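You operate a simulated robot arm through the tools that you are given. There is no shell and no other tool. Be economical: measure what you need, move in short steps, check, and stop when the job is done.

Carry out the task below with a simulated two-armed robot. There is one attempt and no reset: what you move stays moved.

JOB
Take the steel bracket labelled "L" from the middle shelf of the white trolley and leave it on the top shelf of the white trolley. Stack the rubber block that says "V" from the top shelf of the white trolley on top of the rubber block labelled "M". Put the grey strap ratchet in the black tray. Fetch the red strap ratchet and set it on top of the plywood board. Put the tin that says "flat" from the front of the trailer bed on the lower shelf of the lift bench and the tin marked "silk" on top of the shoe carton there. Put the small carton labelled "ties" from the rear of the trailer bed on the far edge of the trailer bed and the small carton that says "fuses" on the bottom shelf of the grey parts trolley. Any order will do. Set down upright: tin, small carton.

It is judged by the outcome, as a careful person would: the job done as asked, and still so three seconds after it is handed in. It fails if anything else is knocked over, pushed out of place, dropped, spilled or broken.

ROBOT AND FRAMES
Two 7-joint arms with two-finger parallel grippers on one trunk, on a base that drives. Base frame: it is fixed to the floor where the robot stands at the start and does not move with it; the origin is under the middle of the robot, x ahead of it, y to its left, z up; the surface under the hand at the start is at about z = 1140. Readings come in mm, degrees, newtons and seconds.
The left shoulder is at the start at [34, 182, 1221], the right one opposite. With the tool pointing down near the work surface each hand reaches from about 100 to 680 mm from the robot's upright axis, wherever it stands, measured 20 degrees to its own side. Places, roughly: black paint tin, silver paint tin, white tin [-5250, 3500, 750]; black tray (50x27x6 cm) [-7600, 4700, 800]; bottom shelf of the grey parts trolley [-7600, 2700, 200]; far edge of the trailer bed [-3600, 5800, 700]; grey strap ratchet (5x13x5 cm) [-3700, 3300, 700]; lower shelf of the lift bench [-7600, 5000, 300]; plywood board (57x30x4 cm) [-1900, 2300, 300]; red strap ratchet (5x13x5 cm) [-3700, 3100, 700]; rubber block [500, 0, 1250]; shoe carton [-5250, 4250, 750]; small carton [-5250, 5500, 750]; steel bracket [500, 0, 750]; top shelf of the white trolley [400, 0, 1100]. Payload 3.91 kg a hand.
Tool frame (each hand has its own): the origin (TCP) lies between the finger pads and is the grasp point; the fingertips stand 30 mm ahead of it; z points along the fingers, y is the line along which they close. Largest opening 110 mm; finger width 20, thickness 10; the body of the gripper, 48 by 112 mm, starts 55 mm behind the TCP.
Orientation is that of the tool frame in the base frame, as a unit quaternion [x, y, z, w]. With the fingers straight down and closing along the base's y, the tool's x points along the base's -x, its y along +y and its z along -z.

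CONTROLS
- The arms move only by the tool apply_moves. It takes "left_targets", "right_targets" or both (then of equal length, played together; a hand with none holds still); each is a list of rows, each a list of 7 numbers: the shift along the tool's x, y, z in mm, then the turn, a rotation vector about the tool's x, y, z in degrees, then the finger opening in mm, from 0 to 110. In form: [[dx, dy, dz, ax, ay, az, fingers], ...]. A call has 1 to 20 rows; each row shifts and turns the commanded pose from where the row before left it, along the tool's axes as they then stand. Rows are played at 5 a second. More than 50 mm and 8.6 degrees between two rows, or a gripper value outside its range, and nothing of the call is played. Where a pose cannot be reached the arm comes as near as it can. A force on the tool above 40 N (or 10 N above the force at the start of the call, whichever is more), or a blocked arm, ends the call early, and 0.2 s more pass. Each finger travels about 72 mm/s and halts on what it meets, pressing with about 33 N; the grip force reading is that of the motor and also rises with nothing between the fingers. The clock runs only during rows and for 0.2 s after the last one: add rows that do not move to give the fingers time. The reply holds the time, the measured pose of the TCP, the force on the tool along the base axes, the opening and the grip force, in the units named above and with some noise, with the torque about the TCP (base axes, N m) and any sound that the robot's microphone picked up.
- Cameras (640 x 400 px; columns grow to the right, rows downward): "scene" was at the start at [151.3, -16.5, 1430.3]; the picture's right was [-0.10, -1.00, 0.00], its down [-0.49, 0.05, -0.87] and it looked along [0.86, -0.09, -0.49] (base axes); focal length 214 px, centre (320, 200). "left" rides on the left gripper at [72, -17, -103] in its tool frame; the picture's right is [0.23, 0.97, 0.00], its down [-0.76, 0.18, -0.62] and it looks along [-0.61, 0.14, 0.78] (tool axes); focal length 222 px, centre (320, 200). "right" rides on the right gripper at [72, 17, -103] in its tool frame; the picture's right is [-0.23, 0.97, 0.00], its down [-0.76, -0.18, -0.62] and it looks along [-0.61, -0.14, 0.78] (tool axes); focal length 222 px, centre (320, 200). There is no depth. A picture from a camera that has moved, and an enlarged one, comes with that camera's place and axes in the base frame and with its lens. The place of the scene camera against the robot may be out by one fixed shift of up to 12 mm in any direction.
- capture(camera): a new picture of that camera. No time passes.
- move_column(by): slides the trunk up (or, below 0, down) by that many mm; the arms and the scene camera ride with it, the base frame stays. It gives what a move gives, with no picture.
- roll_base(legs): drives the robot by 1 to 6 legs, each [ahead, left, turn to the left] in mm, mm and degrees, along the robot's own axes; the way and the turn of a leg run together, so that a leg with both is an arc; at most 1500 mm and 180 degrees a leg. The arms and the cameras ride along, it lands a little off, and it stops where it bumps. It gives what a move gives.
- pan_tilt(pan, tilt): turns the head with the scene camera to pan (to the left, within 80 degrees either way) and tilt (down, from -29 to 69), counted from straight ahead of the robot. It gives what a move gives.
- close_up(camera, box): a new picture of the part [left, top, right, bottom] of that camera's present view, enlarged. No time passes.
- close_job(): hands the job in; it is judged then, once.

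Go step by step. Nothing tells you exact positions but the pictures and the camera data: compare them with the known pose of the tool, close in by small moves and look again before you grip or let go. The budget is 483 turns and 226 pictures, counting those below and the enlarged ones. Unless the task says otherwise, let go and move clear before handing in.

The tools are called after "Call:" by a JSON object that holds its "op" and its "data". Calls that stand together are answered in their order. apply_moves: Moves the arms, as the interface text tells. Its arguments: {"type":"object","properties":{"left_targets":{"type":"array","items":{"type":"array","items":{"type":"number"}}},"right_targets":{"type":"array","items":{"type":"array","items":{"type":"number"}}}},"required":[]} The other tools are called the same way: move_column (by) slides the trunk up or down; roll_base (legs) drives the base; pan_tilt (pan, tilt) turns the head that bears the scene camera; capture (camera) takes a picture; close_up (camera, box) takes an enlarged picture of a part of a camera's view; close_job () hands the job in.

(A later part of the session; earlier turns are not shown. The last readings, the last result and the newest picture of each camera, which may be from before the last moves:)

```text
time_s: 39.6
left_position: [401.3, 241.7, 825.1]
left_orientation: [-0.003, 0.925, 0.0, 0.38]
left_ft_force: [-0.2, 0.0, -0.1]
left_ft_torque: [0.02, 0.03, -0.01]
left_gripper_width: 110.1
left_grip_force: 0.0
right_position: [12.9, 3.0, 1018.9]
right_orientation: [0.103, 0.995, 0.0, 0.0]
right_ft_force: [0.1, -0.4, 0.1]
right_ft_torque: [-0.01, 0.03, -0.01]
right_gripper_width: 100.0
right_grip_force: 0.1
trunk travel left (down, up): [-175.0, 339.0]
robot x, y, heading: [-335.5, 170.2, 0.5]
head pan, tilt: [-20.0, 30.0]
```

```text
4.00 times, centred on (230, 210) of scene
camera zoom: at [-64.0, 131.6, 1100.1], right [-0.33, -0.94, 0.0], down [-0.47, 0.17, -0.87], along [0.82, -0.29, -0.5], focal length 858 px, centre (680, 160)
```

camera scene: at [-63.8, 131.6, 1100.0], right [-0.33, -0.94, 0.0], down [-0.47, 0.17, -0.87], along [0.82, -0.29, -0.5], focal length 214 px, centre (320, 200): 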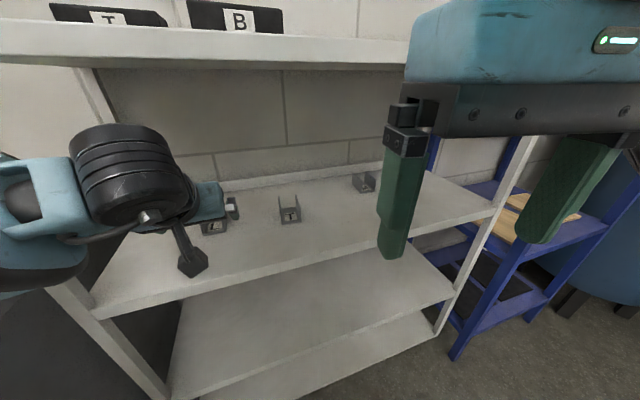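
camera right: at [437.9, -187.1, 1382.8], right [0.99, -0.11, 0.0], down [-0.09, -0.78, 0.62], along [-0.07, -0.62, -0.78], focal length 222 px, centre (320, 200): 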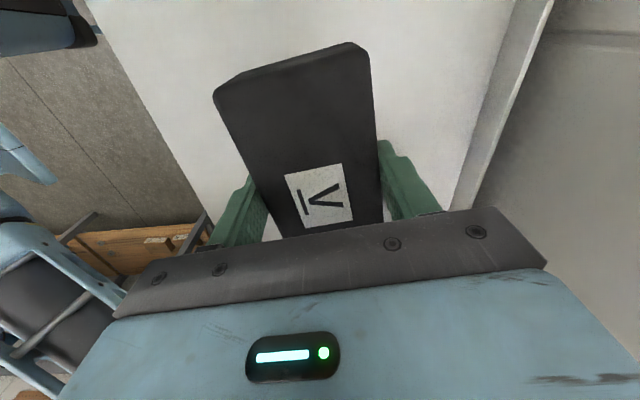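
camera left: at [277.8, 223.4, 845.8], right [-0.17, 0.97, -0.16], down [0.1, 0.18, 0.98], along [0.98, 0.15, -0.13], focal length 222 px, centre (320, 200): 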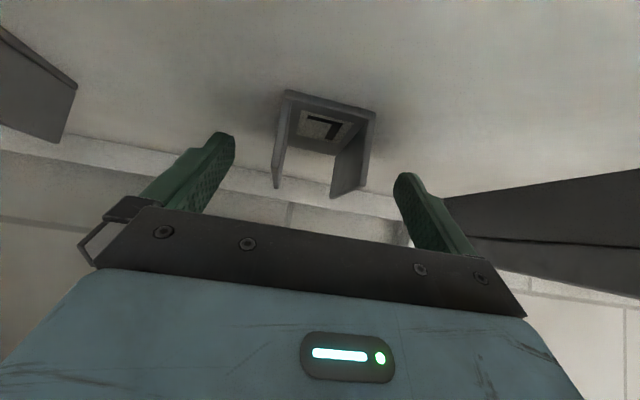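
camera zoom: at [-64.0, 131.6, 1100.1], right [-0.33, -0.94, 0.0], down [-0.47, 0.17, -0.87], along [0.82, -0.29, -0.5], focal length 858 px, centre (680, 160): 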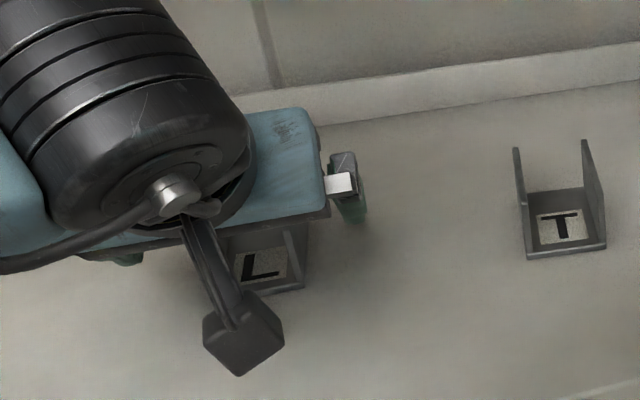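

Refined: bracket front x≈383, centre y≈237, shelf z≈782. Final approach and close.

Call:
{"op": "apply_moves", "data": {"left_targets": [[0, -4.3, 15, 0, 0, 0, 110], [0, 0, 0, 0, 0, 0, 110], [0, 0, 0, 0, 0, 0, 75], [0, 0, 0, 0, 0, 0, 45], [0, 0, 0, 0, 0, 0, 40], [0, 0, 0, 0, 0, 0, 40], [0, 0, 0, 0, 0, 0, 40]]}}

Call:
{"op": "capture", "data": {"camera": "left"}}

```text
time_s: 41.2
left_position: [410.2, 237.8, 814.7]
left_orientation: [-0.004, 0.925, 0.001, 0.381]
left_ft_force: [0.4, -0.1, 0.8]
left_ft_torque: [0.14, 0.08, -0.03]
left_gripper_width: 49.8
left_grip_force: 33.1
right_position: [13.7, 2.9, 1018.9]
right_orientation: [0.104, 0.995, 0.0, 0.001]
right_ft_force: [-0.3, 0.1, -0.9]
right_ft_torque: [0.01, 0.02, 0.0]
right_gripper_width: 99.8
right_grip_force: 0.1
trunk travel left (down, up): [-175.0, 339.0]
robot x, y, heading: [-333.6, 168.9, 0.1]
head pan, tilt: [-20.0, 30.0]
```

```text
192 pictures are left
camera left: at [288.0, 218.6, 835.5], right [-0.17, 0.97, -0.16], down [0.1, 0.18, 0.98], along [0.98, 0.15, -0.13], focal length 222 px, centre (320, 200)
```

left: 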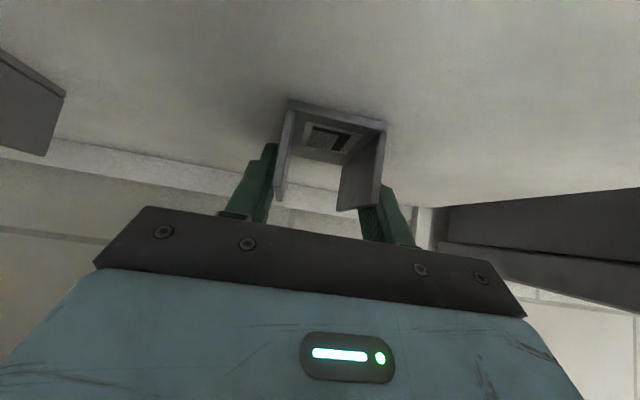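

Gripped (49.8 mm). Lifting slightly and drawing it out of the shelf.

Call:
{"op": "apply_moves", "data": {"left_targets": [[-10, 0, -10, 0, 0, 0, 40], [-14, 0, -14, 0, 0, 0, 40], [28, 0, -28, 0, 0, 0, 40], [30, 0, -30, 0, 0, 0, 40], [30, 0, -30, 0, 0, 0, 40], [30, 0, -30, 0, 0, 0, 40], [30, 0, -30, 0, 0, 0, 40], [30, 0, -30, 0, 0, 0, 40]]}}

Call:
{"op": "capture", "data": {"camera": "scene"}}

```text
time_s: 43.0
left_position: [159.8, 235.7, 850.0]
left_orientation: [-0.003, 0.925, 0.001, 0.381]
left_ft_force: [0.6, -0.7, -2.3]
left_ft_torque: [-0.04, 0.03, 0.02]
left_gripper_width: 49.8
left_grip_force: 32.8
right_position: [13.3, 2.5, 1019.6]
right_orientation: [0.103, 0.995, 0.0, 0.001]
right_ft_force: [0.7, -0.5, -0.1]
right_ft_torque: [0.02, 0.01, 0.0]
right_gripper_width: 100.1
right_grip_force: 0.0
trunk travel left (down, up): [-175.0, 339.0]
robot x, y, heading: [-336.2, 170.1, 0.5]
head pan, tilt: [-20.0, 30.0]
```

```text
191 pictures are left
camera scene: at [-64.0, 131.4, 1100.0], right [-0.33, -0.94, 0.0], down [-0.47, 0.17, -0.87], along [0.82, -0.29, -0.5], focal length 214 px, centre (320, 200)
```

scene: 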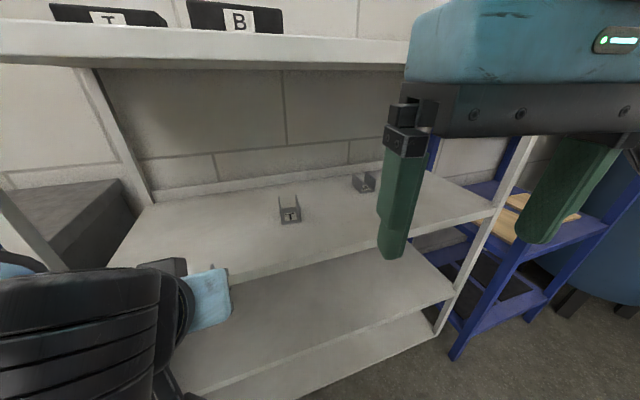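

Bracket is out. Raising the trunk in part and checking how the hands ride.

Call:
{"op": "move_column", "data": {"by": 150}}

```text
time_s: 44.7
left_position: [161.3, 235.2, 998.8]
left_orientation: [-0.004, 0.925, 0.001, 0.38]
left_ft_force: [-0.7, -0.2, -2.6]
left_ft_torque: [0.0, 0.03, 0.02]
left_gripper_width: 49.5
left_grip_force: 33.3
right_position: [13.9, 2.1, 1169.1]
right_orientation: [0.103, 0.995, 0.0, 0.0]
right_ft_force: [-0.6, -0.7, 0.2]
right_ft_torque: [0.01, 0.03, 0.0]
right_gripper_width: 99.9
right_grip_force: 0.1
trunk travel left (down, up): [-325.0, 189.0]
robot x, y, heading: [-336.0, 170.7, 0.1]
head pan, tilt: [-20.0, 30.0]
```

Call:
{"op": "move_column", "data": {"by": 150}}

Call:
{"op": "apply_moves", "data": {"left_targets": [[-31, 0, -31, 0, 0, 0, 40], [-31, 0, -31, 0, 0, 0, 40], [-31, 0, -31, 0, 0, 0, 40], [0, 15, 0, 0, 0, 0, 40], [0, 15, 0, 0, 0, 0, 40]]}}

Call:
{"op": "capture", "data": {"camera": "scene"}}

```text
time_s: 46.5
left_position: [160.5, 234.5, 1148.3]
left_orientation: [-0.004, 0.925, 0.001, 0.381]
left_ft_force: [0.5, 0.2, -2.5]
left_ft_torque: [0.0, 0.02, -0.02]
left_gripper_width: 49.7
left_grip_force: 32.8
right_position: [16.2, 3.0, 1319.3]
right_orientation: [0.103, 0.995, 0.0, 0.0]
right_ft_force: [0.4, 0.2, -0.5]
right_ft_torque: [0.01, 0.05, 0.0]
right_gripper_width: 100.0
right_grip_force: 0.0
trunk travel left (down, up): [-475.0, 39.0]
robot x, y, heading: [-336.9, 165.7, 0.4]
head pan, tilt: [-20.0, 30.0]
```

```text
time_s: 47.7
left_position: [162.0, 266.6, 1280.5]
left_orientation: [-0.004, 0.925, 0.001, 0.381]
left_ft_force: [0.0, -0.1, -3.4]
left_ft_torque: [-0.02, 0.07, 0.01]
left_gripper_width: 49.9
left_grip_force: 32.9
right_position: [13.7, 4.2, 1320.5]
right_orientation: [0.102, 0.995, 0.0, 0.001]
right_ft_force: [0.3, -0.6, 0.0]
right_ft_torque: [0.03, 0.0, -0.01]
right_gripper_width: 100.0
right_grip_force: 0.1
trunk travel left (down, up): [-475.0, 39.0]
robot x, y, heading: [-336.0, 164.6, 0.3]
head pan, tilt: [-20.0, 30.0]
```

```text
190 pictures are left
camera scene: at [-188.7, 131.3, 1429.7], right [-0.33, -0.94, 0.0], down [-0.47, 0.17, -0.87], along [0.82, -0.29, -0.5], focal length 214 px, centre (320, 200)
```

scene: 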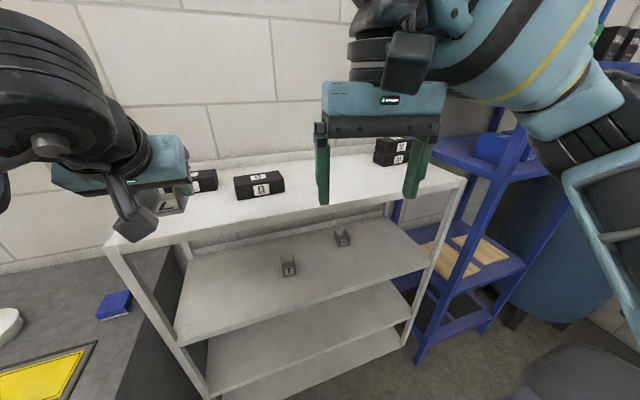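

Driving forward 172 mm so the bracket hangs over the free spot near (335,265) on the top shelf.

Call:
{"op": "roll_base", "data": {"legs": [[172, 0, 0]]}}

Call:
{"op": "capture", "data": {"camera": "left"}}

Call:
{"op": "capture", "data": {"camera": "scene"}}

```text
time_s: 49.2
left_position: [335.6, 268.2, 1281.3]
left_orientation: [-0.006, 0.924, 0.002, 0.382]
left_ft_force: [-0.6, 0.7, -3.0]
left_ft_torque: [-0.01, 0.03, -0.01]
left_gripper_width: 49.7
left_grip_force: 33.0
right_position: [188.1, 5.7, 1319.7]
right_orientation: [0.101, 0.995, 0.0, 0.002]
right_ft_force: [0.1, 0.0, 0.0]
right_ft_torque: [-0.02, -0.01, 0.0]
right_gripper_width: 100.0
right_grip_force: 0.1
trunk travel left (down, up): [-475.0, 39.0]
robot x, y, heading: [-160.3, 169.3, 0.5]
head pan, tilt: [-20.0, 30.0]
```

```text
189 pictures are left
camera left: at [212.2, 250.8, 1302.5], right [-0.17, 0.97, -0.16], down [0.1, 0.18, 0.98], along [0.98, 0.15, -0.13], focal length 222 px, centre (320, 200)
```

left: 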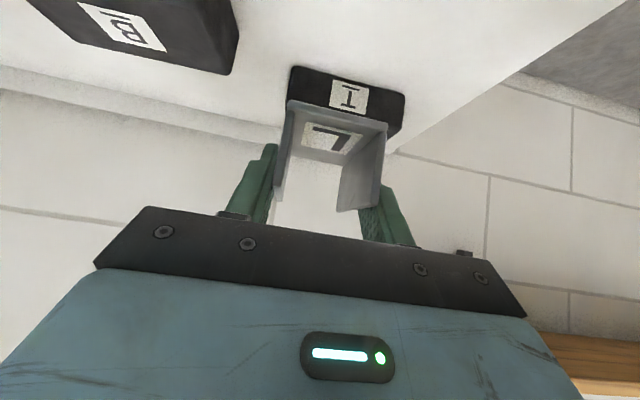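

```text
188 pictures are left
camera scene: at [-14.5, 132.6, 1429.9], right [-0.33, -0.94, 0.0], down [-0.47, 0.17, -0.87], along [0.82, -0.29, -0.5], focal length 214 px, centre (320, 200)
```

scene: 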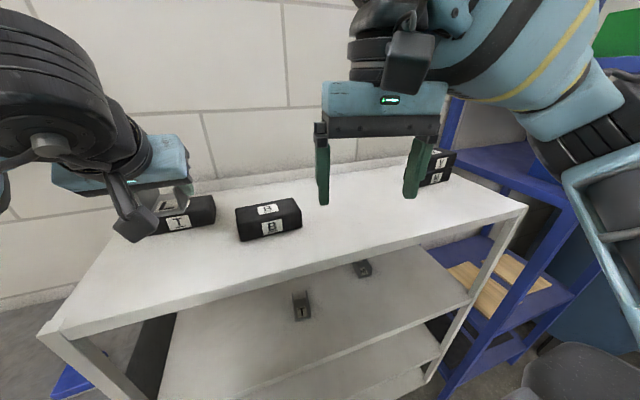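

Clear spot confirmed (T's front face at x≈425). Lowering to just above the shelf.

Call:
{"op": "apply_moves", "data": {"left_targets": [[25, 0, 23, 0, 0, 0, 40], [25, 0, 23, 0, 0, 0, 40], [24, 0, 22, 0, 0, 0, 40], [0, 0, 0, 0, 0, 0, 40]]}}

Call:
{"op": "capture", "data": {"camera": "left"}}

Call:
{"op": "close_up", "data": {"camera": "scene", "box": [80, 140, 240, 260]}}

```text
time_s: 50.2
left_position: [334.6, 269.2, 1183.6]
left_orientation: [-0.005, 0.924, 0.002, 0.381]
left_ft_force: [0.1, 0.2, -3.0]
left_ft_torque: [-0.03, 0.07, -0.01]
left_gripper_width: 49.9
left_grip_force: 33.3
right_position: [187.5, 5.7, 1320.5]
right_orientation: [0.101, 0.995, 0.0, 0.002]
right_ft_force: [0.0, 0.4, -0.2]
right_ft_torque: [0.01, 0.02, -0.02]
right_gripper_width: 100.0
right_grip_force: 0.1
trunk travel left (down, up): [-475.0, 39.0]
robot x, y, heading: [-160.7, 166.3, 0.5]
head pan, tilt: [-20.0, 30.0]
```

```text
187 pictures are left
camera left: at [210.9, 251.3, 1204.3], right [-0.17, 0.97, -0.16], down [0.1, 0.18, 0.98], along [0.98, 0.15, -0.13], focal length 222 px, centre (320, 200)
```

left: 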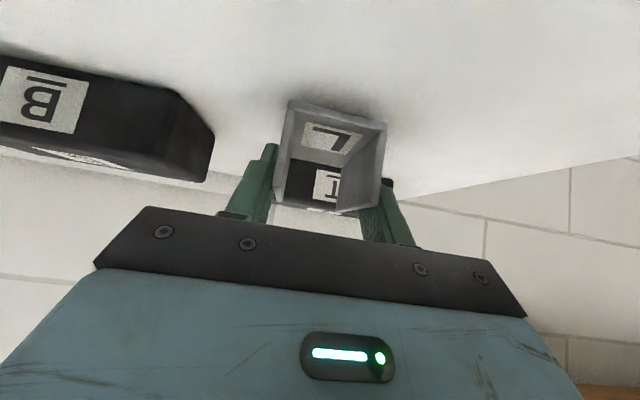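

```text
3.33 times, centred on (160, 200) of scene
camera zoom: at [-14.4, 132.6, 1429.8], right [-0.33, -0.94, 0.0], down [-0.47, 0.17, -0.87], along [0.82, -0.29, -0.5], focal length 715 px, centre (853, 200)
```

zoom: 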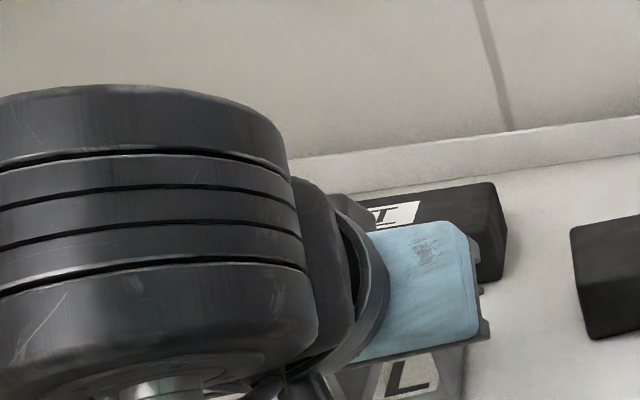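

Call:
{"op": "apply_moves", "data": {"left_targets": [[5, 0, 5, 0, 0, 0, 40], [1, 0, 1, 0, 0, 0, 40], [0.7, 0, 0.7, 0, 0, 0, 40], [0, 0, 0, 0, 0, 0, 40]]}}

```text
time_s: 51.2
left_position: [333.0, 269.0, 1173.5]
left_orientation: [-0.004, 0.924, 0.0, 0.383]
left_ft_force: [3.9, 0.3, 8.9]
left_ft_torque: [0.32, 0.2, -0.11]
left_gripper_width: 49.9
left_grip_force: 33.4
right_position: [187.6, 5.5, 1319.8]
right_orientation: [0.101, 0.995, 0.001, 0.002]
right_ft_force: [0.1, -0.1, -0.6]
right_ft_torque: [0.01, -0.01, 0.01]
right_gripper_width: 100.0
right_grip_force: 0.0
trunk travel left (down, up): [-475.0, 39.0]
robot x, y, heading: [-158.9, 169.7, 0.6]
head pan, tilt: [-20.0, 30.0]
```

Resting on the shelf (force turned upward). Opening and backing straight up.

Call:
{"op": "apply_moves", "data": {"left_targets": [[0, 0, 0, 0, 0, 0, 60], [0, 0, 0, 0, 0, 0, 75], [0, 0, 0, 0, 0, 0, 80], [0, 0, 0, 0, 0, 0, 80], [-14, 0, -14, 0, 0, 0, 80], [-28, 0, -28, 0, 0, 0, 80], [-28, 0, -28, 0, 0, 0, 80], [0, 0, -40, 0, 0, 0, 80], [0, 0, -40, 0, 0, 0, 80], [0, 0, -40, 0, 0, 0, 80]]}}

Call:
{"op": "capture", "data": {"camera": "left"}}

```text
time_s: 53.4
left_position: [243.4, 268.2, 1356.8]
left_orientation: [-0.005, 0.924, 0.002, 0.382]
left_ft_force: [0.1, -1.0, 0.5]
left_ft_torque: [-0.01, 0.01, 0.01]
left_gripper_width: 80.0
left_grip_force: 0.0
right_position: [186.8, 4.7, 1319.6]
right_orientation: [0.101, 0.995, 0.001, 0.002]
right_ft_force: [1.0, 0.1, 0.5]
right_ft_torque: [0.0, 0.0, -0.01]
right_gripper_width: 99.9
right_grip_force: 0.0
trunk travel left (down, up): [-475.0, 39.0]
robot x, y, heading: [-161.3, 171.3, 0.5]
head pan, tilt: [-20.0, 30.0]
```

```text
185 pictures are left
camera left: at [119.5, 249.5, 1377.4], right [-0.17, 0.97, -0.16], down [0.1, 0.18, 0.98], along [0.98, 0.15, -0.13], focal length 222 px, centre (320, 200)
```

left: 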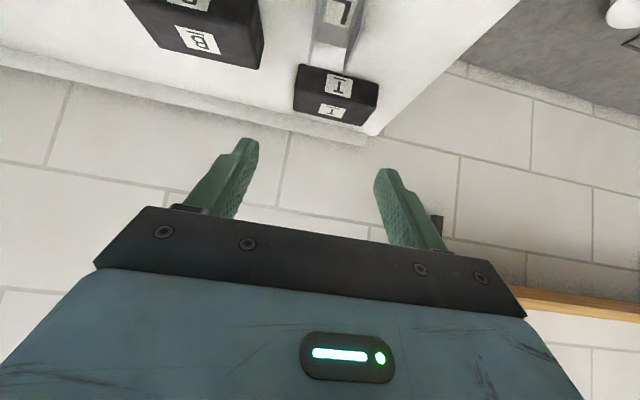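

Bracket L is placed. Folding the left hand back to pointing down and backing away to look around.

Call:
{"op": "apply_moves", "data": {"left_targets": [[0, 0, -30, 0, 7.5, 0, 80], [0, 0, -30, 0, 7.5, 0, 80], [0, 0, 0, 0, 7.5, 0, 80], [0, 0, 0, 0, 7.5, 0, 80], [0, 0, 0, 0, 7.5, 0, 80], [0, 0, 0, 0, 7.5, 0, 80]]}}

Call:
{"op": "roll_base", "data": {"legs": [[-350, 0, 0]]}}

Call:
{"op": "capture", "data": {"camera": "scene"}}

```text
time_s: 54.8
left_position: [206.3, 266.9, 1400.6]
left_orientation: [-0.004, 1.0, -0.001, -0.003]
left_ft_force: [0.4, 0.6, 0.4]
left_ft_torque: [0.0, 0.0, -0.01]
left_gripper_width: 79.9
left_grip_force: 0.0
right_position: [190.7, 5.4, 1318.3]
right_orientation: [0.102, 0.995, 0.0, 0.001]
right_ft_force: [0.3, -0.4, 0.1]
right_ft_torque: [-0.05, -0.01, 0.0]
right_gripper_width: 100.0
right_grip_force: 0.0
trunk travel left (down, up): [-475.0, 39.0]
robot x, y, heading: [-160.0, 171.0, 0.4]
head pan, tilt: [-20.0, 30.0]
```

```text
time_s: 57.0
left_position: [-136.9, 262.3, 1400.1]
left_orientation: [-0.002, 1.0, -0.002, -0.002]
left_ft_force: [0.3, 0.6, 0.5]
left_ft_torque: [0.01, 0.01, -0.01]
left_gripper_width: 80.1
left_grip_force: 0.0
right_position: [-158.0, 0.1, 1319.9]
right_orientation: [0.104, 0.995, 0.0, 0.001]
right_ft_force: [0.3, 0.6, -0.7]
right_ft_torque: [-0.01, 0.01, 0.0]
right_gripper_width: 99.9
right_grip_force: 0.0
trunk travel left (down, up): [-475.0, 39.0]
robot x, y, heading: [-503.4, 169.4, 0.3]
head pan, tilt: [-20.0, 30.0]
```

```text
184 pictures are left
camera scene: at [-358.3, 129.1, 1429.6], right [-0.34, -0.94, 0.0], down [-0.47, 0.17, -0.87], along [0.81, -0.29, -0.5], focal length 214 px, centre (320, 200)
```

scene: 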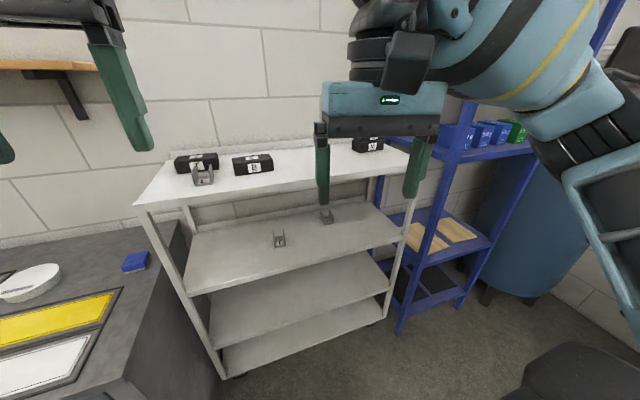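

Everything on the trolley looks right. Spreading the left hand clear of the head, then looking left and right for the way to the other side of the room.

Call:
{"op": "apply_moves", "data": {"left_targets": [[9, 34, 25, 0, 0, 0, 80], [9, 34, 25, 0, 0, 0, 80], [9, 34, 25, 0, 0, 0, 80], [9, 34, 25, 0, 0, 0, 80]], "right_targets": [[5, -20, 5, 0, 0, 0, 100], [5, -20, 5, 0, 0, 0, 100], [5, -20, 5, 0, 0, 0, 100], [5, -20, 5, 0, 0, 0, 100]]}}

Call:
{"op": "pan_tilt", "data": {"pan": 80, "tilt": 20}}

Call:
{"op": "capture", "data": {"camera": "scene"}}

```text
time_s: 58.0
left_position: [-177.0, 395.6, 1299.3]
left_orientation: [-0.003, 1.0, -0.001, -0.001]
left_ft_force: [-0.4, 0.1, 0.1]
left_ft_torque: [0.03, -0.03, -0.03]
left_gripper_width: 80.2
left_grip_force: 0.0
right_position: [-192.0, -75.2, 1298.3]
right_orientation: [0.104, 0.995, 0.0, 0.002]
right_ft_force: [-0.4, 1.3, 0.3]
right_ft_torque: [-0.01, 0.0, 0.01]
right_gripper_width: 100.0
right_grip_force: 0.0
trunk travel left (down, up): [-475.0, 39.0]
robot x, y, heading: [-506.2, 166.6, 0.4]
head pan, tilt: [-20.0, 30.0]
```

```text
time_s: 59.8
left_position: [-174.6, 394.6, 1298.1]
left_orientation: [-0.002, 1.0, -0.001, -0.002]
left_ft_force: [-0.1, 0.6, -0.2]
left_ft_torque: [-0.01, -0.01, -0.01]
left_gripper_width: 80.3
left_grip_force: 0.0
right_position: [-190.7, -74.1, 1297.2]
right_orientation: [0.103, 0.995, 0.001, 0.001]
right_ft_force: [0.1, -0.6, 0.2]
right_ft_torque: [-0.03, -0.01, 0.02]
right_gripper_width: 100.2
right_grip_force: 0.0
trunk travel left (down, up): [-475.0, 39.0]
robot x, y, heading: [-502.3, 166.3, 0.2]
head pan, tilt: [80.0, 20.0]
```

```text
183 pictures are left
camera scene: at [-428.1, 251.4, 1445.8], right [0.99, -0.17, 0.0], down [-0.06, -0.34, -0.94], along [0.16, 0.93, -0.34], focal length 214 px, centre (320, 200)
```

scene: 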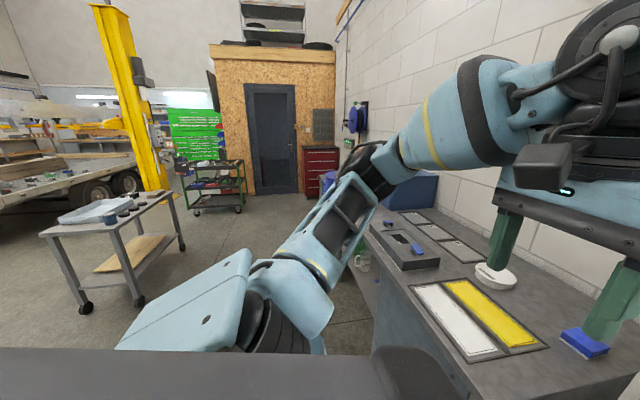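

I see a large garage: cart with the plywood board, trailer beyond. I'll back away from the bench, then turn left to survey.

Call:
{"op": "roll_base", "data": {"legs": [[-450, 0, 0], [0, 0, 110]]}}

Call:
{"op": "pan_tilt", "data": {"pan": 0, "tilt": 15}}

Call:
{"op": "capture", "data": {"camera": "scene"}}

```text
time_s: 67.1
left_position: [-1283.1, 407.1, 1299.3]
left_orientation: [0.814, -0.581, 0.002, 0.001]
left_ft_force: [-1.0, -0.6, 0.2]
left_ft_torque: [-0.03, 0.0, 0.02]
left_gripper_width: 80.2
left_grip_force: 0.1
right_position: [-832.9, 543.0, 1297.4]
right_orientation: [0.747, -0.665, -0.001, -0.001]
right_ft_force: [0.4, 0.2, -0.5]
right_ft_torque: [0.01, 0.0, -0.04]
right_gripper_width: 100.0
right_grip_force: 0.1
trunk travel left (down, up): [-475.0, 39.0]
robot x, y, heading: [-961.1, 169.0, 108.7]
head pan, tilt: [80.0, 20.0]
```

```text
time_s: 68.6
left_position: [-1281.8, 407.6, 1299.7]
left_orientation: [0.814, -0.582, 0.002, 0.001]
left_ft_force: [0.0, -0.3, 0.3]
left_ft_torque: [0.0, 0.0, 0.01]
left_gripper_width: 80.2
left_grip_force: 0.0
right_position: [-831.1, 543.2, 1296.9]
right_orientation: [0.747, -0.665, -0.001, -0.001]
right_ft_force: [0.5, 0.6, 0.1]
right_ft_torque: [0.01, -0.01, 0.0]
right_gripper_width: 100.1
right_grip_force: 0.0
trunk travel left (down, up): [-475.0, 39.0]
robot x, y, heading: [-957.3, 168.9, 108.7]
head pan, tilt: [0.0, 15.0]
```

```text
182 pictures are left
camera scene: at [-1010.5, 306.1, 1454.0], right [0.95, 0.32, 0.0], down [0.08, -0.24, -0.97], along [-0.31, 0.91, -0.26], focal length 214 px, centre (320, 200)
```

scene: 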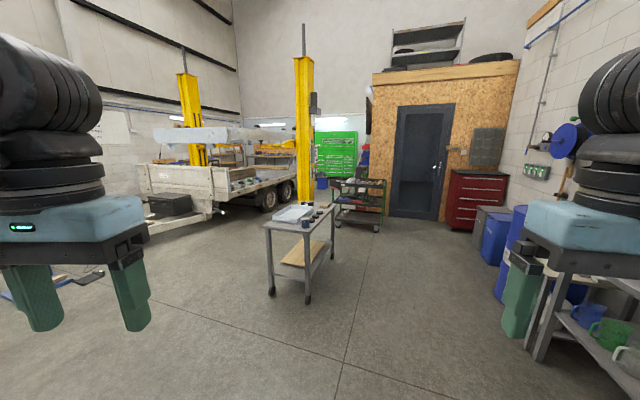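

Call:
{"op": "close_up", "data": {"camera": "scene", "box": [130, 120, 350, 258]}}

Call:
{"op": "close_up", "data": {"camera": "scene", "box": [240, 190, 360, 310]}}

```text
2.90 times, centred on (240, 189) of scene
camera zoom: at [-1010.5, 306.1, 1454.0], right [0.95, 0.32, 0.0], down [0.08, -0.24, -0.97], along [-0.31, 0.91, -0.26], focal length 622 px, centre (552, 232)
```

zoom: 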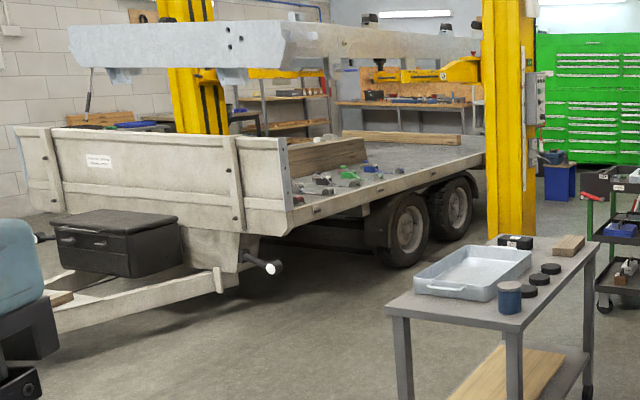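

```text
3.33 times, centred on (300, 250) of scene
camera zoom: at [-1010.5, 306.1, 1454.0], right [0.95, 0.32, 0.0], down [0.08, -0.24, -0.97], along [-0.31, 0.91, -0.26], focal length 715 px, centre (387, 33)
```

zoom: 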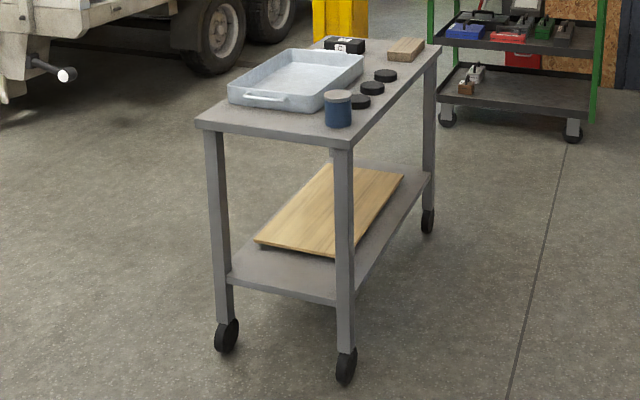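

The cart with the plywood is at x −2050…−1660, y 1850…2700. I'll look along my planned route toward the trailer's side.

Call:
{"op": "pan_tilt", "data": {"pan": 45, "tilt": 25}}

Call:
{"op": "capture", "data": {"camera": "scene"}}

```text
time_s: 69.8
left_position: [-1283.2, 406.6, 1299.2]
left_orientation: [0.814, -0.581, 0.002, 0.0]
left_ft_force: [-0.6, -0.2, -0.4]
left_ft_torque: [-0.01, -0.01, 0.0]
left_gripper_width: 79.8
left_grip_force: 0.0
right_position: [-832.9, 542.1, 1299.4]
right_orientation: [0.747, -0.665, -0.001, -0.001]
right_ft_force: [-0.3, -0.6, 0.0]
right_ft_torque: [-0.01, -0.01, 0.03]
right_gripper_width: 100.2
right_grip_force: 0.1
trunk travel left (down, up): [-475.0, 39.0]
robot x, y, heading: [-963.5, 171.7, 109.0]
head pan, tilt: [45.0, 25.0]
```

```text
179 pictures are left
camera scene: at [-1062.9, 258.5, 1437.7], right [0.44, 0.9, 0.0], down [0.38, -0.19, -0.91], along [-0.81, 0.4, -0.42], focal length 214 px, centre (320, 200)
```

scene: 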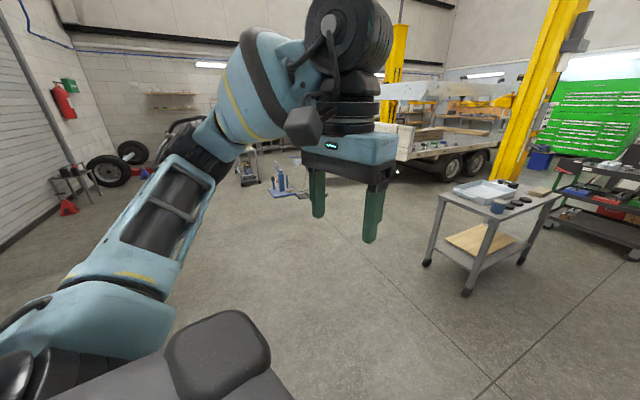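

Route is clear. Driving to about (-2800,1300).

Call:
{"op": "roll_base", "data": {"legs": [[0, 0, 40], [1080, 0, 0], [1080, 0, 0], [0, 0, 31]]}}

Call:
{"op": "pan_tilt", "data": {"pan": -60, "tilt": 25}}

Call:
{"op": "capture", "data": {"camera": "scene"}}

```text
time_s: 83.7
left_position: [-3128.2, 1057.1, 1300.3]
left_orientation: [1.0, -0.011, 0.002, -0.002]
left_ft_force: [0.2, 0.6, -0.6]
left_ft_torque: [0.02, -0.01, 0.03]
left_gripper_width: 80.0
left_grip_force: 0.0
right_position: [-3100.8, 1526.7, 1297.4]
right_orientation: [0.993, -0.117, -0.001, 0.0]
right_ft_force: [-0.5, 0.1, 0.1]
right_ft_torque: [-0.03, 0.02, -0.01]
right_gripper_width: 100.2
right_grip_force: 0.1
trunk travel left (down, up): [-475.0, 39.0]
robot x, y, heading: [-2792.3, 1275.2, 178.8]
head pan, tilt: [45.0, 25.0]
```

```text
time_s: 85.5
left_position: [-3127.9, 1056.3, 1300.7]
left_orientation: [1.0, -0.011, 0.002, -0.001]
left_ft_force: [-0.2, 0.3, -0.4]
left_ft_torque: [0.01, 0.0, 0.01]
left_gripper_width: 79.9
left_grip_force: 0.0
right_position: [-3101.9, 1525.9, 1297.5]
right_orientation: [0.993, -0.116, -0.001, 0.001]
right_ft_force: [-0.1, 0.2, 0.5]
right_ft_torque: [0.0, 0.0, 0.01]
right_gripper_width: 100.0
right_grip_force: 0.1
trunk travel left (down, up): [-475.0, 39.0]
robot x, y, heading: [-2792.2, 1277.2, 179.0]
head pan, tilt: [-60.0, 25.0]
```

```text
178 pictures are left
camera scene: at [-2898.3, 1351.0, 1437.7], right [0.88, 0.48, 0.0], down [0.2, -0.37, -0.91], along [-0.44, 0.79, -0.42], focal length 214 px, centre (320, 200)
```

scene: 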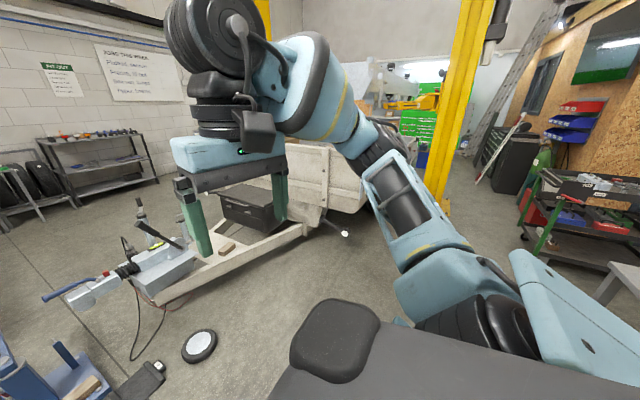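

Strafing right along the trailer's side to y≈3200.

Call:
{"op": "roll_base", "data": {"legs": [[0, -1000, 0], [0, -900, 1]]}}

Call:
{"op": "pan_tilt", "data": {"pan": 0, "tilt": 35}}

Call:
{"op": "capture", "data": {"camera": "scene"}}

```text
time_s: 102.3
left_position: [-3064.5, 2937.5, 1299.1]
left_orientation: [1.0, -0.015, 0.001, -0.001]
left_ft_force: [0.2, 0.0, 0.7]
left_ft_torque: [0.03, 0.01, 0.0]
left_gripper_width: 80.0
left_grip_force: 0.0
right_position: [-3032.6, 3406.2, 1297.4]
right_orientation: [0.993, -0.122, -0.001, 0.0]
right_ft_force: [-0.2, 0.8, 0.1]
right_ft_torque: [0.02, 0.02, 0.02]
right_gripper_width: 99.9
right_grip_force: 0.0
trunk travel left (down, up): [-475.0, 39.0]
robot x, y, heading: [-2726.5, 3152.9, 178.2]
head pan, tilt: [-60.0, 25.0]
```

```text
time_s: 103.6
left_position: [-3065.0, 2937.5, 1300.0]
left_orientation: [1.0, -0.015, 0.002, -0.001]
left_ft_force: [-0.7, 1.0, 0.3]
left_ft_torque: [0.0, 0.02, -0.01]
left_gripper_width: 80.1
left_grip_force: 0.0
right_position: [-3032.1, 3405.8, 1297.6]
right_orientation: [0.993, -0.121, -0.001, 0.0]
right_ft_force: [-0.1, 0.1, -0.3]
right_ft_torque: [-0.02, 0.01, 0.0]
right_gripper_width: 100.1
right_grip_force: 0.1
trunk travel left (down, up): [-475.0, 39.0]
robot x, y, heading: [-2726.7, 3156.9, 178.3]
head pan, tilt: [0.0, 35.0]
```

```text
177 pictures are left
camera scene: at [-2875.8, 3151.0, 1422.0], right [0.03, 1.0, 0.0], down [0.57, -0.02, -0.82], along [-0.82, 0.03, -0.57], focal length 214 px, centre (320, 200)
```

scene: 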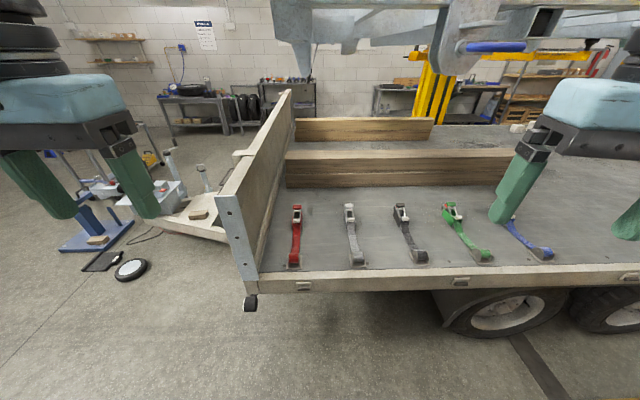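

Call:
{"op": "close_up", "data": {"camera": "scene", "box": [230, 170, 570, 300]}}

Call:
{"op": "pan_tilt", "data": {"pan": -15, "tilt": 5}}

Call:
{"op": "capture", "data": {"camera": "scene"}}

```text
1.88 times, centred on (400, 235) of scene
camera zoom: at [-2875.8, 3151.0, 1422.0], right [0.03, 1.0, 0.0], down [0.57, -0.02, -0.82], along [-0.82, 0.03, -0.57], focal length 404 px, centre (169, 134)
```

zoom: 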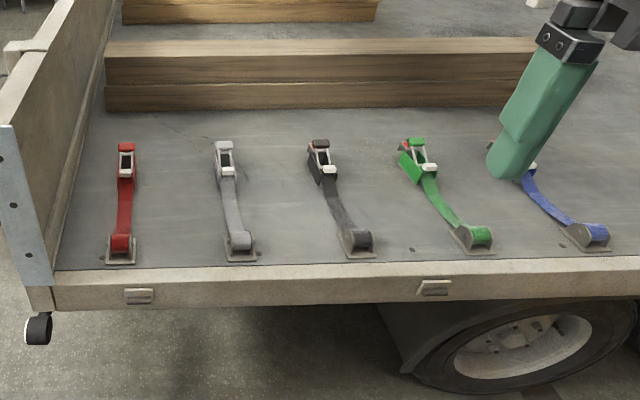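

```text
time_s: 104.6
left_position: [-3064.4, 2936.2, 1300.8]
left_orientation: [1.0, -0.015, 0.002, -0.001]
left_ft_force: [0.5, 0.3, -0.7]
left_ft_torque: [-0.04, 0.01, 0.01]
left_gripper_width: 80.1
left_grip_force: 0.1
right_position: [-3033.5, 3407.0, 1297.6]
right_orientation: [0.993, -0.12, 0.0, 0.0]
right_ft_force: [-0.2, -0.1, 0.1]
right_ft_torque: [0.0, 0.05, 0.0]
right_gripper_width: 100.0
right_grip_force: 0.0
trunk travel left (down, up): [-475.0, 39.0]
robot x, y, heading: [-2727.4, 3155.2, 178.2]
head pan, tilt: [-15.0, 5.0]
```

```text
175 pictures are left
camera scene: at [-2875.8, 3174.6, 1470.1], right [0.29, 0.96, 0.0], down [0.08, -0.03, -1.0], along [-0.95, 0.29, -0.09], focal length 214 px, centre (320, 200)
```

scene: 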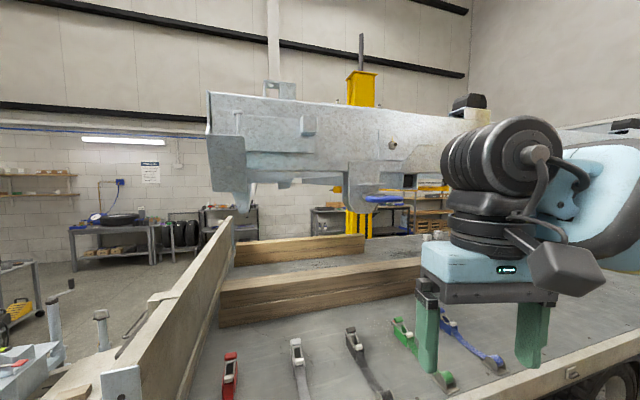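

Five strap ratchets: red, light grey, black, green, blue, on the bed near its side edge. Lowering the trunk here and looking closer.

Call:
{"op": "move_column", "data": {"by": -380}}

Call:
{"op": "pan_tilt", "data": {"pan": 0, "tilt": 30}}

Call:
{"op": "capture", "data": {"camera": "scene"}}

```text
time_s: 108.2
left_position: [-3064.4, 2938.7, 919.4]
left_orientation: [1.0, -0.015, 0.002, -0.001]
left_ft_force: [0.1, 0.5, 0.0]
left_ft_torque: [-0.02, 0.02, 0.03]
left_gripper_width: 79.7
left_grip_force: 0.1
right_position: [-3031.8, 3406.8, 917.0]
right_orientation: [0.993, -0.121, -0.001, 0.001]
right_ft_force: [0.8, 0.2, -0.8]
right_ft_torque: [-0.01, -0.02, 0.0]
right_gripper_width: 100.3
right_grip_force: 0.0
trunk travel left (down, up): [-95.0, 419.0]
robot x, y, heading: [-2726.1, 3154.0, 178.3]
head pan, tilt: [-15.0, 5.0]
```

```text
time_s: 109.1
left_position: [-3065.0, 2937.3, 919.4]
left_orientation: [1.0, -0.016, 0.002, -0.001]
left_ft_force: [0.9, 0.1, -0.5]
left_ft_torque: [-0.01, 0.01, -0.03]
left_gripper_width: 80.0
left_grip_force: 0.0
right_position: [-3032.3, 3406.4, 918.5]
right_orientation: [0.993, -0.121, 0.0, 0.001]
right_ft_force: [-0.1, -0.9, -0.4]
right_ft_torque: [0.02, 0.01, 0.01]
right_gripper_width: 99.9
right_grip_force: 0.2
trunk travel left (down, up): [-95.0, 419.0]
robot x, y, heading: [-2728.7, 3153.3, 178.4]
head pan, tilt: [0.0, 30.0]
```

```text
174 pictures are left
camera scene: at [-3037.3, 3155.8, 1004.1], right [0.03, 1.0, 0.0], down [0.5, -0.02, -0.87], along [-0.87, 0.03, -0.5], focal length 214 px, centre (320, 200)
```

scene: 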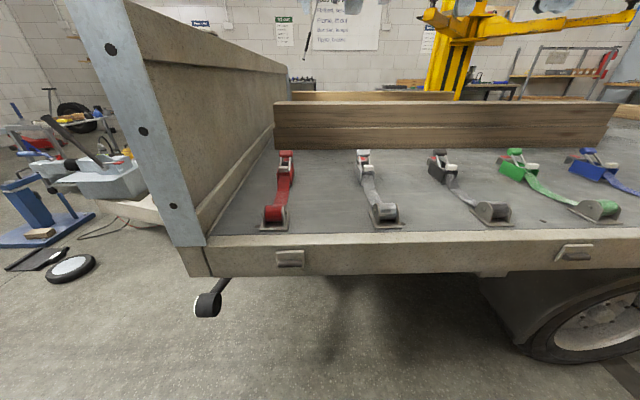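

Call:
{"op": "close_up", "data": {"camera": "scene", "box": [240, 130, 420, 242]}}

```text
3.56 times, centred on (330, 186) of scene
camera zoom: at [-3037.3, 3155.8, 1004.1], right [0.03, 1.0, 0.0], down [0.5, -0.02, -0.87], along [-0.87, 0.03, -0.5], focal length 763 px, centre (284, 250)
```

zoom: 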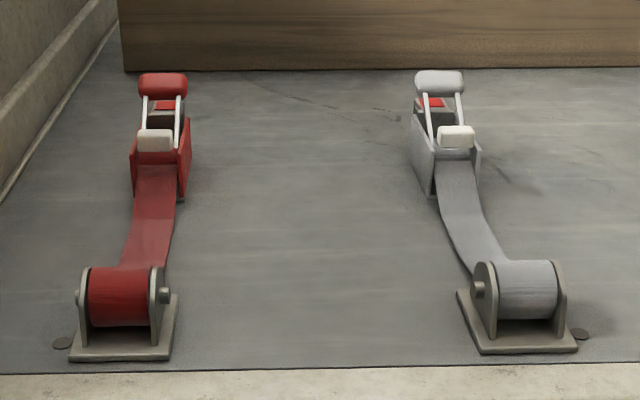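

Each ratchet is connected by a short strap to a spool on a base plate at the bed edge. I'll position so that the right arm can reach red and grey, with the left hand tucked clear of the headboard.

Call:
{"op": "apply_moves", "data": {"left_targets": [[40, 0, -20, 0, 0, 0, 80], [40, 0, -20, 0, 0, 0, 80]]}}

Call:
{"op": "roll_base", "data": {"legs": [[0, 120, 0], [220, 30, 0]]}}

Call:
{"op": "capture", "data": {"camera": "scene"}}

Call:
{"op": "capture", "data": {"camera": "right"}}

```text
time_s: 109.7
left_position: [-2980.8, 2942.0, 949.8]
left_orientation: [1.0, -0.015, 0.002, -0.002]
left_ft_force: [-0.9, -0.3, 0.0]
left_ft_torque: [0.03, 0.02, 0.02]
left_gripper_width: 79.9
left_grip_force: 0.1
left hand out of reach, approached as far as the arm can: row 1, 2
right_position: [-3032.3, 3406.2, 917.4]
right_orientation: [0.993, -0.12, -0.001, 0.0]
right_ft_force: [-0.5, -0.3, 0.4]
right_ft_torque: [0.02, -0.01, 0.0]
right_gripper_width: 99.8
right_grip_force: 0.0
trunk travel left (down, up): [-95.0, 419.0]
robot x, y, heading: [-2726.6, 3152.6, 178.4]
head pan, tilt: [0.0, 30.0]
```

```text
time_s: 112.7
left_position: [-3200.4, 2799.6, 949.6]
left_orientation: [1.0, -0.013, 0.003, -0.002]
left_ft_force: [0.2, -0.1, 0.0]
left_ft_torque: [0.0, -0.04, -0.02]
left_gripper_width: 80.1
left_grip_force: 0.0
right_position: [-3252.0, 3262.4, 916.3]
right_orientation: [0.993, -0.118, -0.001, 0.0]
right_ft_force: [0.9, -1.0, 0.2]
right_ft_torque: [-0.01, 0.01, -0.02]
right_gripper_width: 100.2
right_grip_force: 0.0
trunk travel left (down, up): [-95.0, 419.0]
robot x, y, heading: [-2948.8, 3013.8, 178.3]
head pan, tilt: [0.0, 30.0]
```

```text
172 pictures are left
camera scene: at [-3256.5, 3012.5, 1003.9], right [0.03, 1.0, 0.0], down [0.5, -0.01, -0.87], along [-0.87, 0.02, -0.5], focal length 214 px, centre (320, 200)
```

scene: 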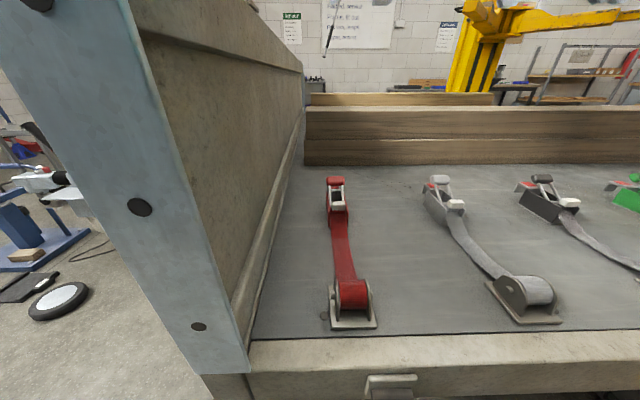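

```text
171 pictures are left
camera right: at [-3186.6, 3229.6, 1021.1], right [-0.45, -0.89, 0.0], down [-0.7, 0.35, 0.62], along [-0.56, 0.28, -0.78], focal length 222 px, centre (320, 200)
```

right: 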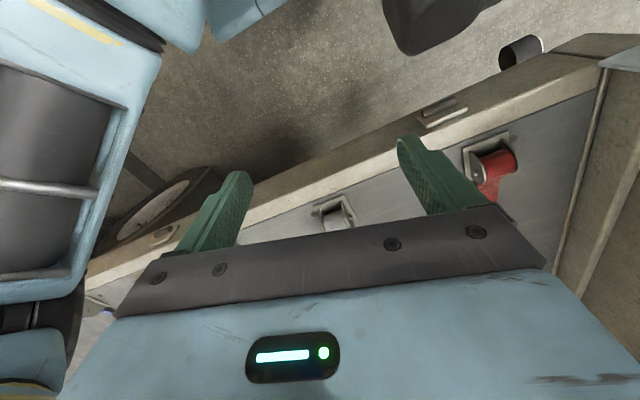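

Call:
{"op": "close_up", "data": {"camera": "scene", "box": [270, 150, 510, 340]}}

```text
2.11 times, centred on (390, 245) of scene
camera zoom: at [-3256.5, 3012.5, 1003.9], right [0.03, 1.0, 0.0], down [0.5, -0.01, -0.87], along [-0.87, 0.02, -0.5], focal length 452 px, centre (173, 105)
```

zoom: 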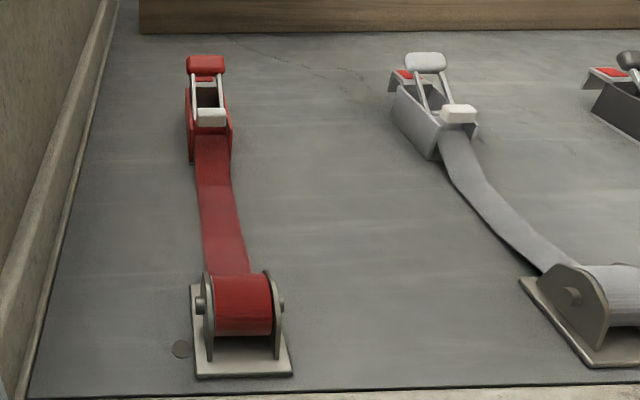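

Red ratchet centre ≈ (-3715,3057), bottom z≈704; grey ≈ (-3730,3335). Moving the right hand above red.

Call:
{"op": "apply_moves", "data": {"right_targets": [[0, 0, 0, 0, 0, -5.8, 100], [0, 0, 0, 0, 0, -5.8, 100], [-41.5, 20, 10, 0, 0, 0, 100], [-41.5, 20, 10, 0, 0, 0, 100], [-41.5, 20, 10, 0, 0, 0, 100], [-41.5, 20, 10, 0, 0, 0, 100], [-41.5, 20, 10, 0, 0, 0, 100], [-41.5, 20, 10, 0, 0, 0, 100], [-41.5, 20, 10, 0, 0, 0, 100], [-41.5, 20, 10, 0, 0, 0, 100], [-41.5, 20, 10, 0, 0, 0, 100], [-41.5, 20, 10, 0, 0, 0, 100]]}}

Call:
{"op": "capture", "data": {"camera": "right"}}

Call:
{"op": "capture", "data": {"camera": "scene"}}

```text
time_s: 115.3
left_position: [-3199.5, 2800.8, 949.2]
left_orientation: [1.0, -0.014, 0.003, -0.003]
left_ft_force: [0.4, -0.4, 0.5]
left_ft_torque: [-0.05, 0.01, -0.02]
left_gripper_width: 80.1
left_grip_force: 0.0
right_position: [-3669.5, 3105.7, 817.7]
right_orientation: [0.999, -0.032, -0.006, 0.002]
right_ft_force: [-1.8, 7.6, -1.1]
right_ft_torque: [-0.65, -0.19, -0.02]
right_gripper_width: 100.0
right_grip_force: 0.0
right hand out of reach, approached as far as the arm can: row 12
trunk travel left (down, up): [-95.0, 419.0]
robot x, y, heading: [-2941.7, 3016.1, 178.4]
head pan, tilt: [0.0, 30.0]
```

```text
169 pictures are left
camera right: at [-3597.1, 3085.5, 921.7], right [-0.29, -0.96, 0.01], down [-0.74, 0.23, 0.63], along [-0.61, 0.18, -0.78], focal length 222 px, centre (320, 200)
```

right: 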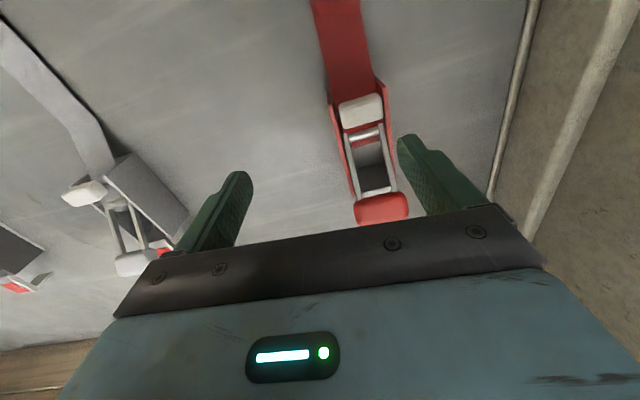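

```text
168 pictures are left
camera scene: at [-3255.7, 3012.0, 1004.2], right [0.03, 1.0, 0.0], down [0.5, -0.01, -0.87], along [-0.87, 0.02, -0.5], focal length 214 px, centre (320, 200)
```

scene: 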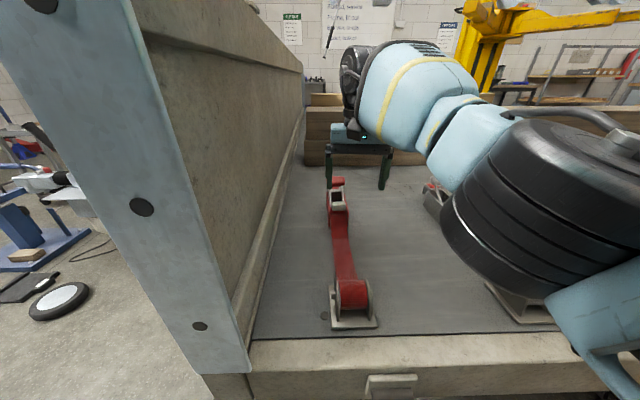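

The arm is at its limit and the elbow is low near the grey spool. Raising the trunk a bit, then driving closer.

Call:
{"op": "move_column", "data": {"by": 100}}

Call:
{"op": "roll_base", "data": {"legs": [[100, 0, 0]]}}

Call:
{"op": "capture", "data": {"camera": "scene"}}

```text
time_s: 116.6
left_position: [-3201.5, 2800.1, 1049.5]
left_orientation: [1.0, -0.014, 0.002, -0.003]
left_ft_force: [0.0, 0.3, 0.3]
left_ft_torque: [-0.01, -0.01, 0.04]
left_gripper_width: 80.1
left_grip_force: 0.1
right_position: [-3637.3, 3114.0, 992.7]
right_orientation: [0.997, -0.043, -0.057, 0.011]
right_ft_force: [0.6, 0.1, -1.1]
right_ft_torque: [-0.05, -0.05, -0.01]
right_gripper_width: 99.8
right_grip_force: 0.1
trunk travel left (down, up): [-195.0, 319.0]
robot x, y, heading: [-2947.0, 3014.0, 178.4]
head pan, tilt: [0.0, 30.0]
```

```text
time_s: 117.8
left_position: [-3298.7, 2803.3, 1050.1]
left_orientation: [1.0, -0.013, 0.003, -0.002]
left_ft_force: [0.2, -0.5, -0.8]
left_ft_torque: [-0.01, -0.02, 0.02]
left_gripper_width: 79.8
left_grip_force: 0.0
right_position: [-3736.8, 3116.7, 988.7]
right_orientation: [0.998, -0.043, -0.055, 0.009]
right_ft_force: [0.2, -0.6, -0.9]
right_ft_torque: [-0.01, 0.0, -0.01]
right_gripper_width: 100.1
right_grip_force: 0.0
trunk travel left (down, up): [-195.0, 319.0]
robot x, y, heading: [-3044.8, 3012.5, 178.8]
head pan, tilt: [0.0, 30.0]
```

```text
167 pictures are left
camera scene: at [-3313.1, 3013.6, 1123.0], right [0.03, 1.0, 0.0], down [0.5, -0.01, -0.87], along [-0.87, 0.02, -0.5], focal length 214 px, centre (320, 200)
```

scene: 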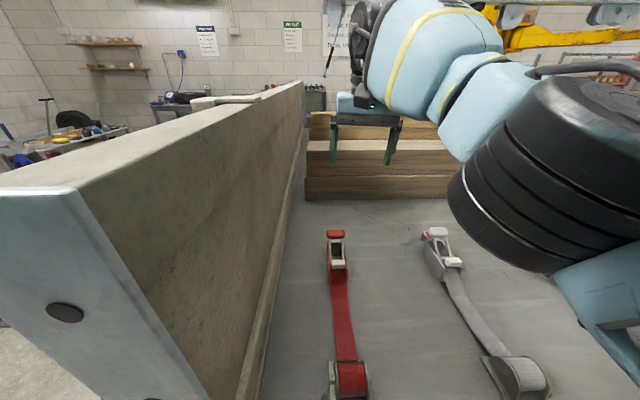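

Call:
{"op": "apply_moves", "data": {"right_targets": [[0, 0, 30, 0, 0, 0, 100], [0, 0, 30, 0, 0, 0, 100], [0, 0, 0, 0, 0, 0, 100]]}}

```text
time_s: 118.8
left_position: [-3297.3, 2802.1, 1050.4]
left_orientation: [1.0, -0.013, 0.002, -0.003]
left_ft_force: [0.4, -1.1, 0.0]
left_ft_torque: [0.02, 0.02, 0.03]
left_gripper_width: 80.0
left_grip_force: 0.0
right_position: [-3761.2, 3140.1, 952.3]
right_orientation: [0.995, -0.066, -0.068, 0.02]
right_ft_force: [0.7, 0.3, -0.3]
right_ft_torque: [0.03, 0.03, -0.01]
right_gripper_width: 99.9
right_grip_force: 0.0
right hand out of reach, approached as far as the arm can: row 1, 2
trunk travel left (down, up): [-195.0, 319.0]
robot x, y, heading: [-3041.9, 3012.5, 178.5]
head pan, tilt: [0.0, 30.0]
stopped in row 3 (right hand): the arm was blocked; the commanded pose is now the measured one
```

Call:
{"op": "pan_tilt", "data": {"pan": -15, "tilt": 5}}

Call:
{"op": "capture", "data": {"camera": "scene"}}

```text
time_s: 119.7
left_position: [-3299.0, 2802.4, 1050.3]
left_orientation: [1.0, -0.013, 0.002, -0.003]
left_ft_force: [-1.1, -0.3, 0.5]
left_ft_torque: [0.0, -0.02, 0.0]
left_gripper_width: 80.1
left_grip_force: 0.0
right_position: [-3760.2, 3139.7, 953.3]
right_orientation: [0.995, -0.065, -0.067, 0.02]
right_ft_force: [0.9, 0.1, 0.0]
right_ft_torque: [0.0, -0.06, 0.01]
right_gripper_width: 100.0
right_grip_force: 0.1
trunk travel left (down, up): [-195.0, 319.0]
robot x, y, heading: [-3041.6, 3014.1, 178.5]
head pan, tilt: [-15.0, 5.0]
```

```text
166 pictures are left
camera scene: at [-3310.0, 3037.3, 1163.5], right [0.28, 0.96, 0.0], down [0.08, -0.02, -1.0], along [-0.96, 0.28, -0.09], focal length 214 px, centre (320, 200)
```

scene: 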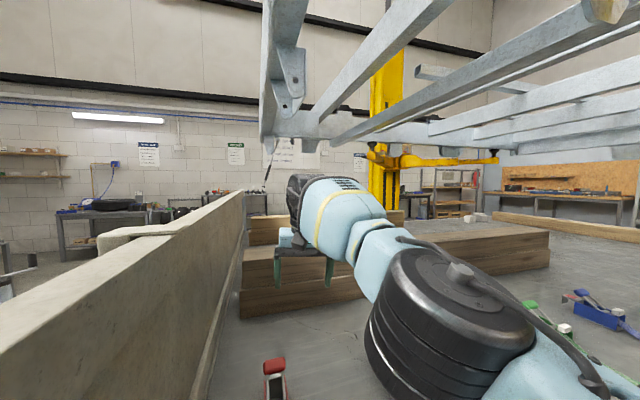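

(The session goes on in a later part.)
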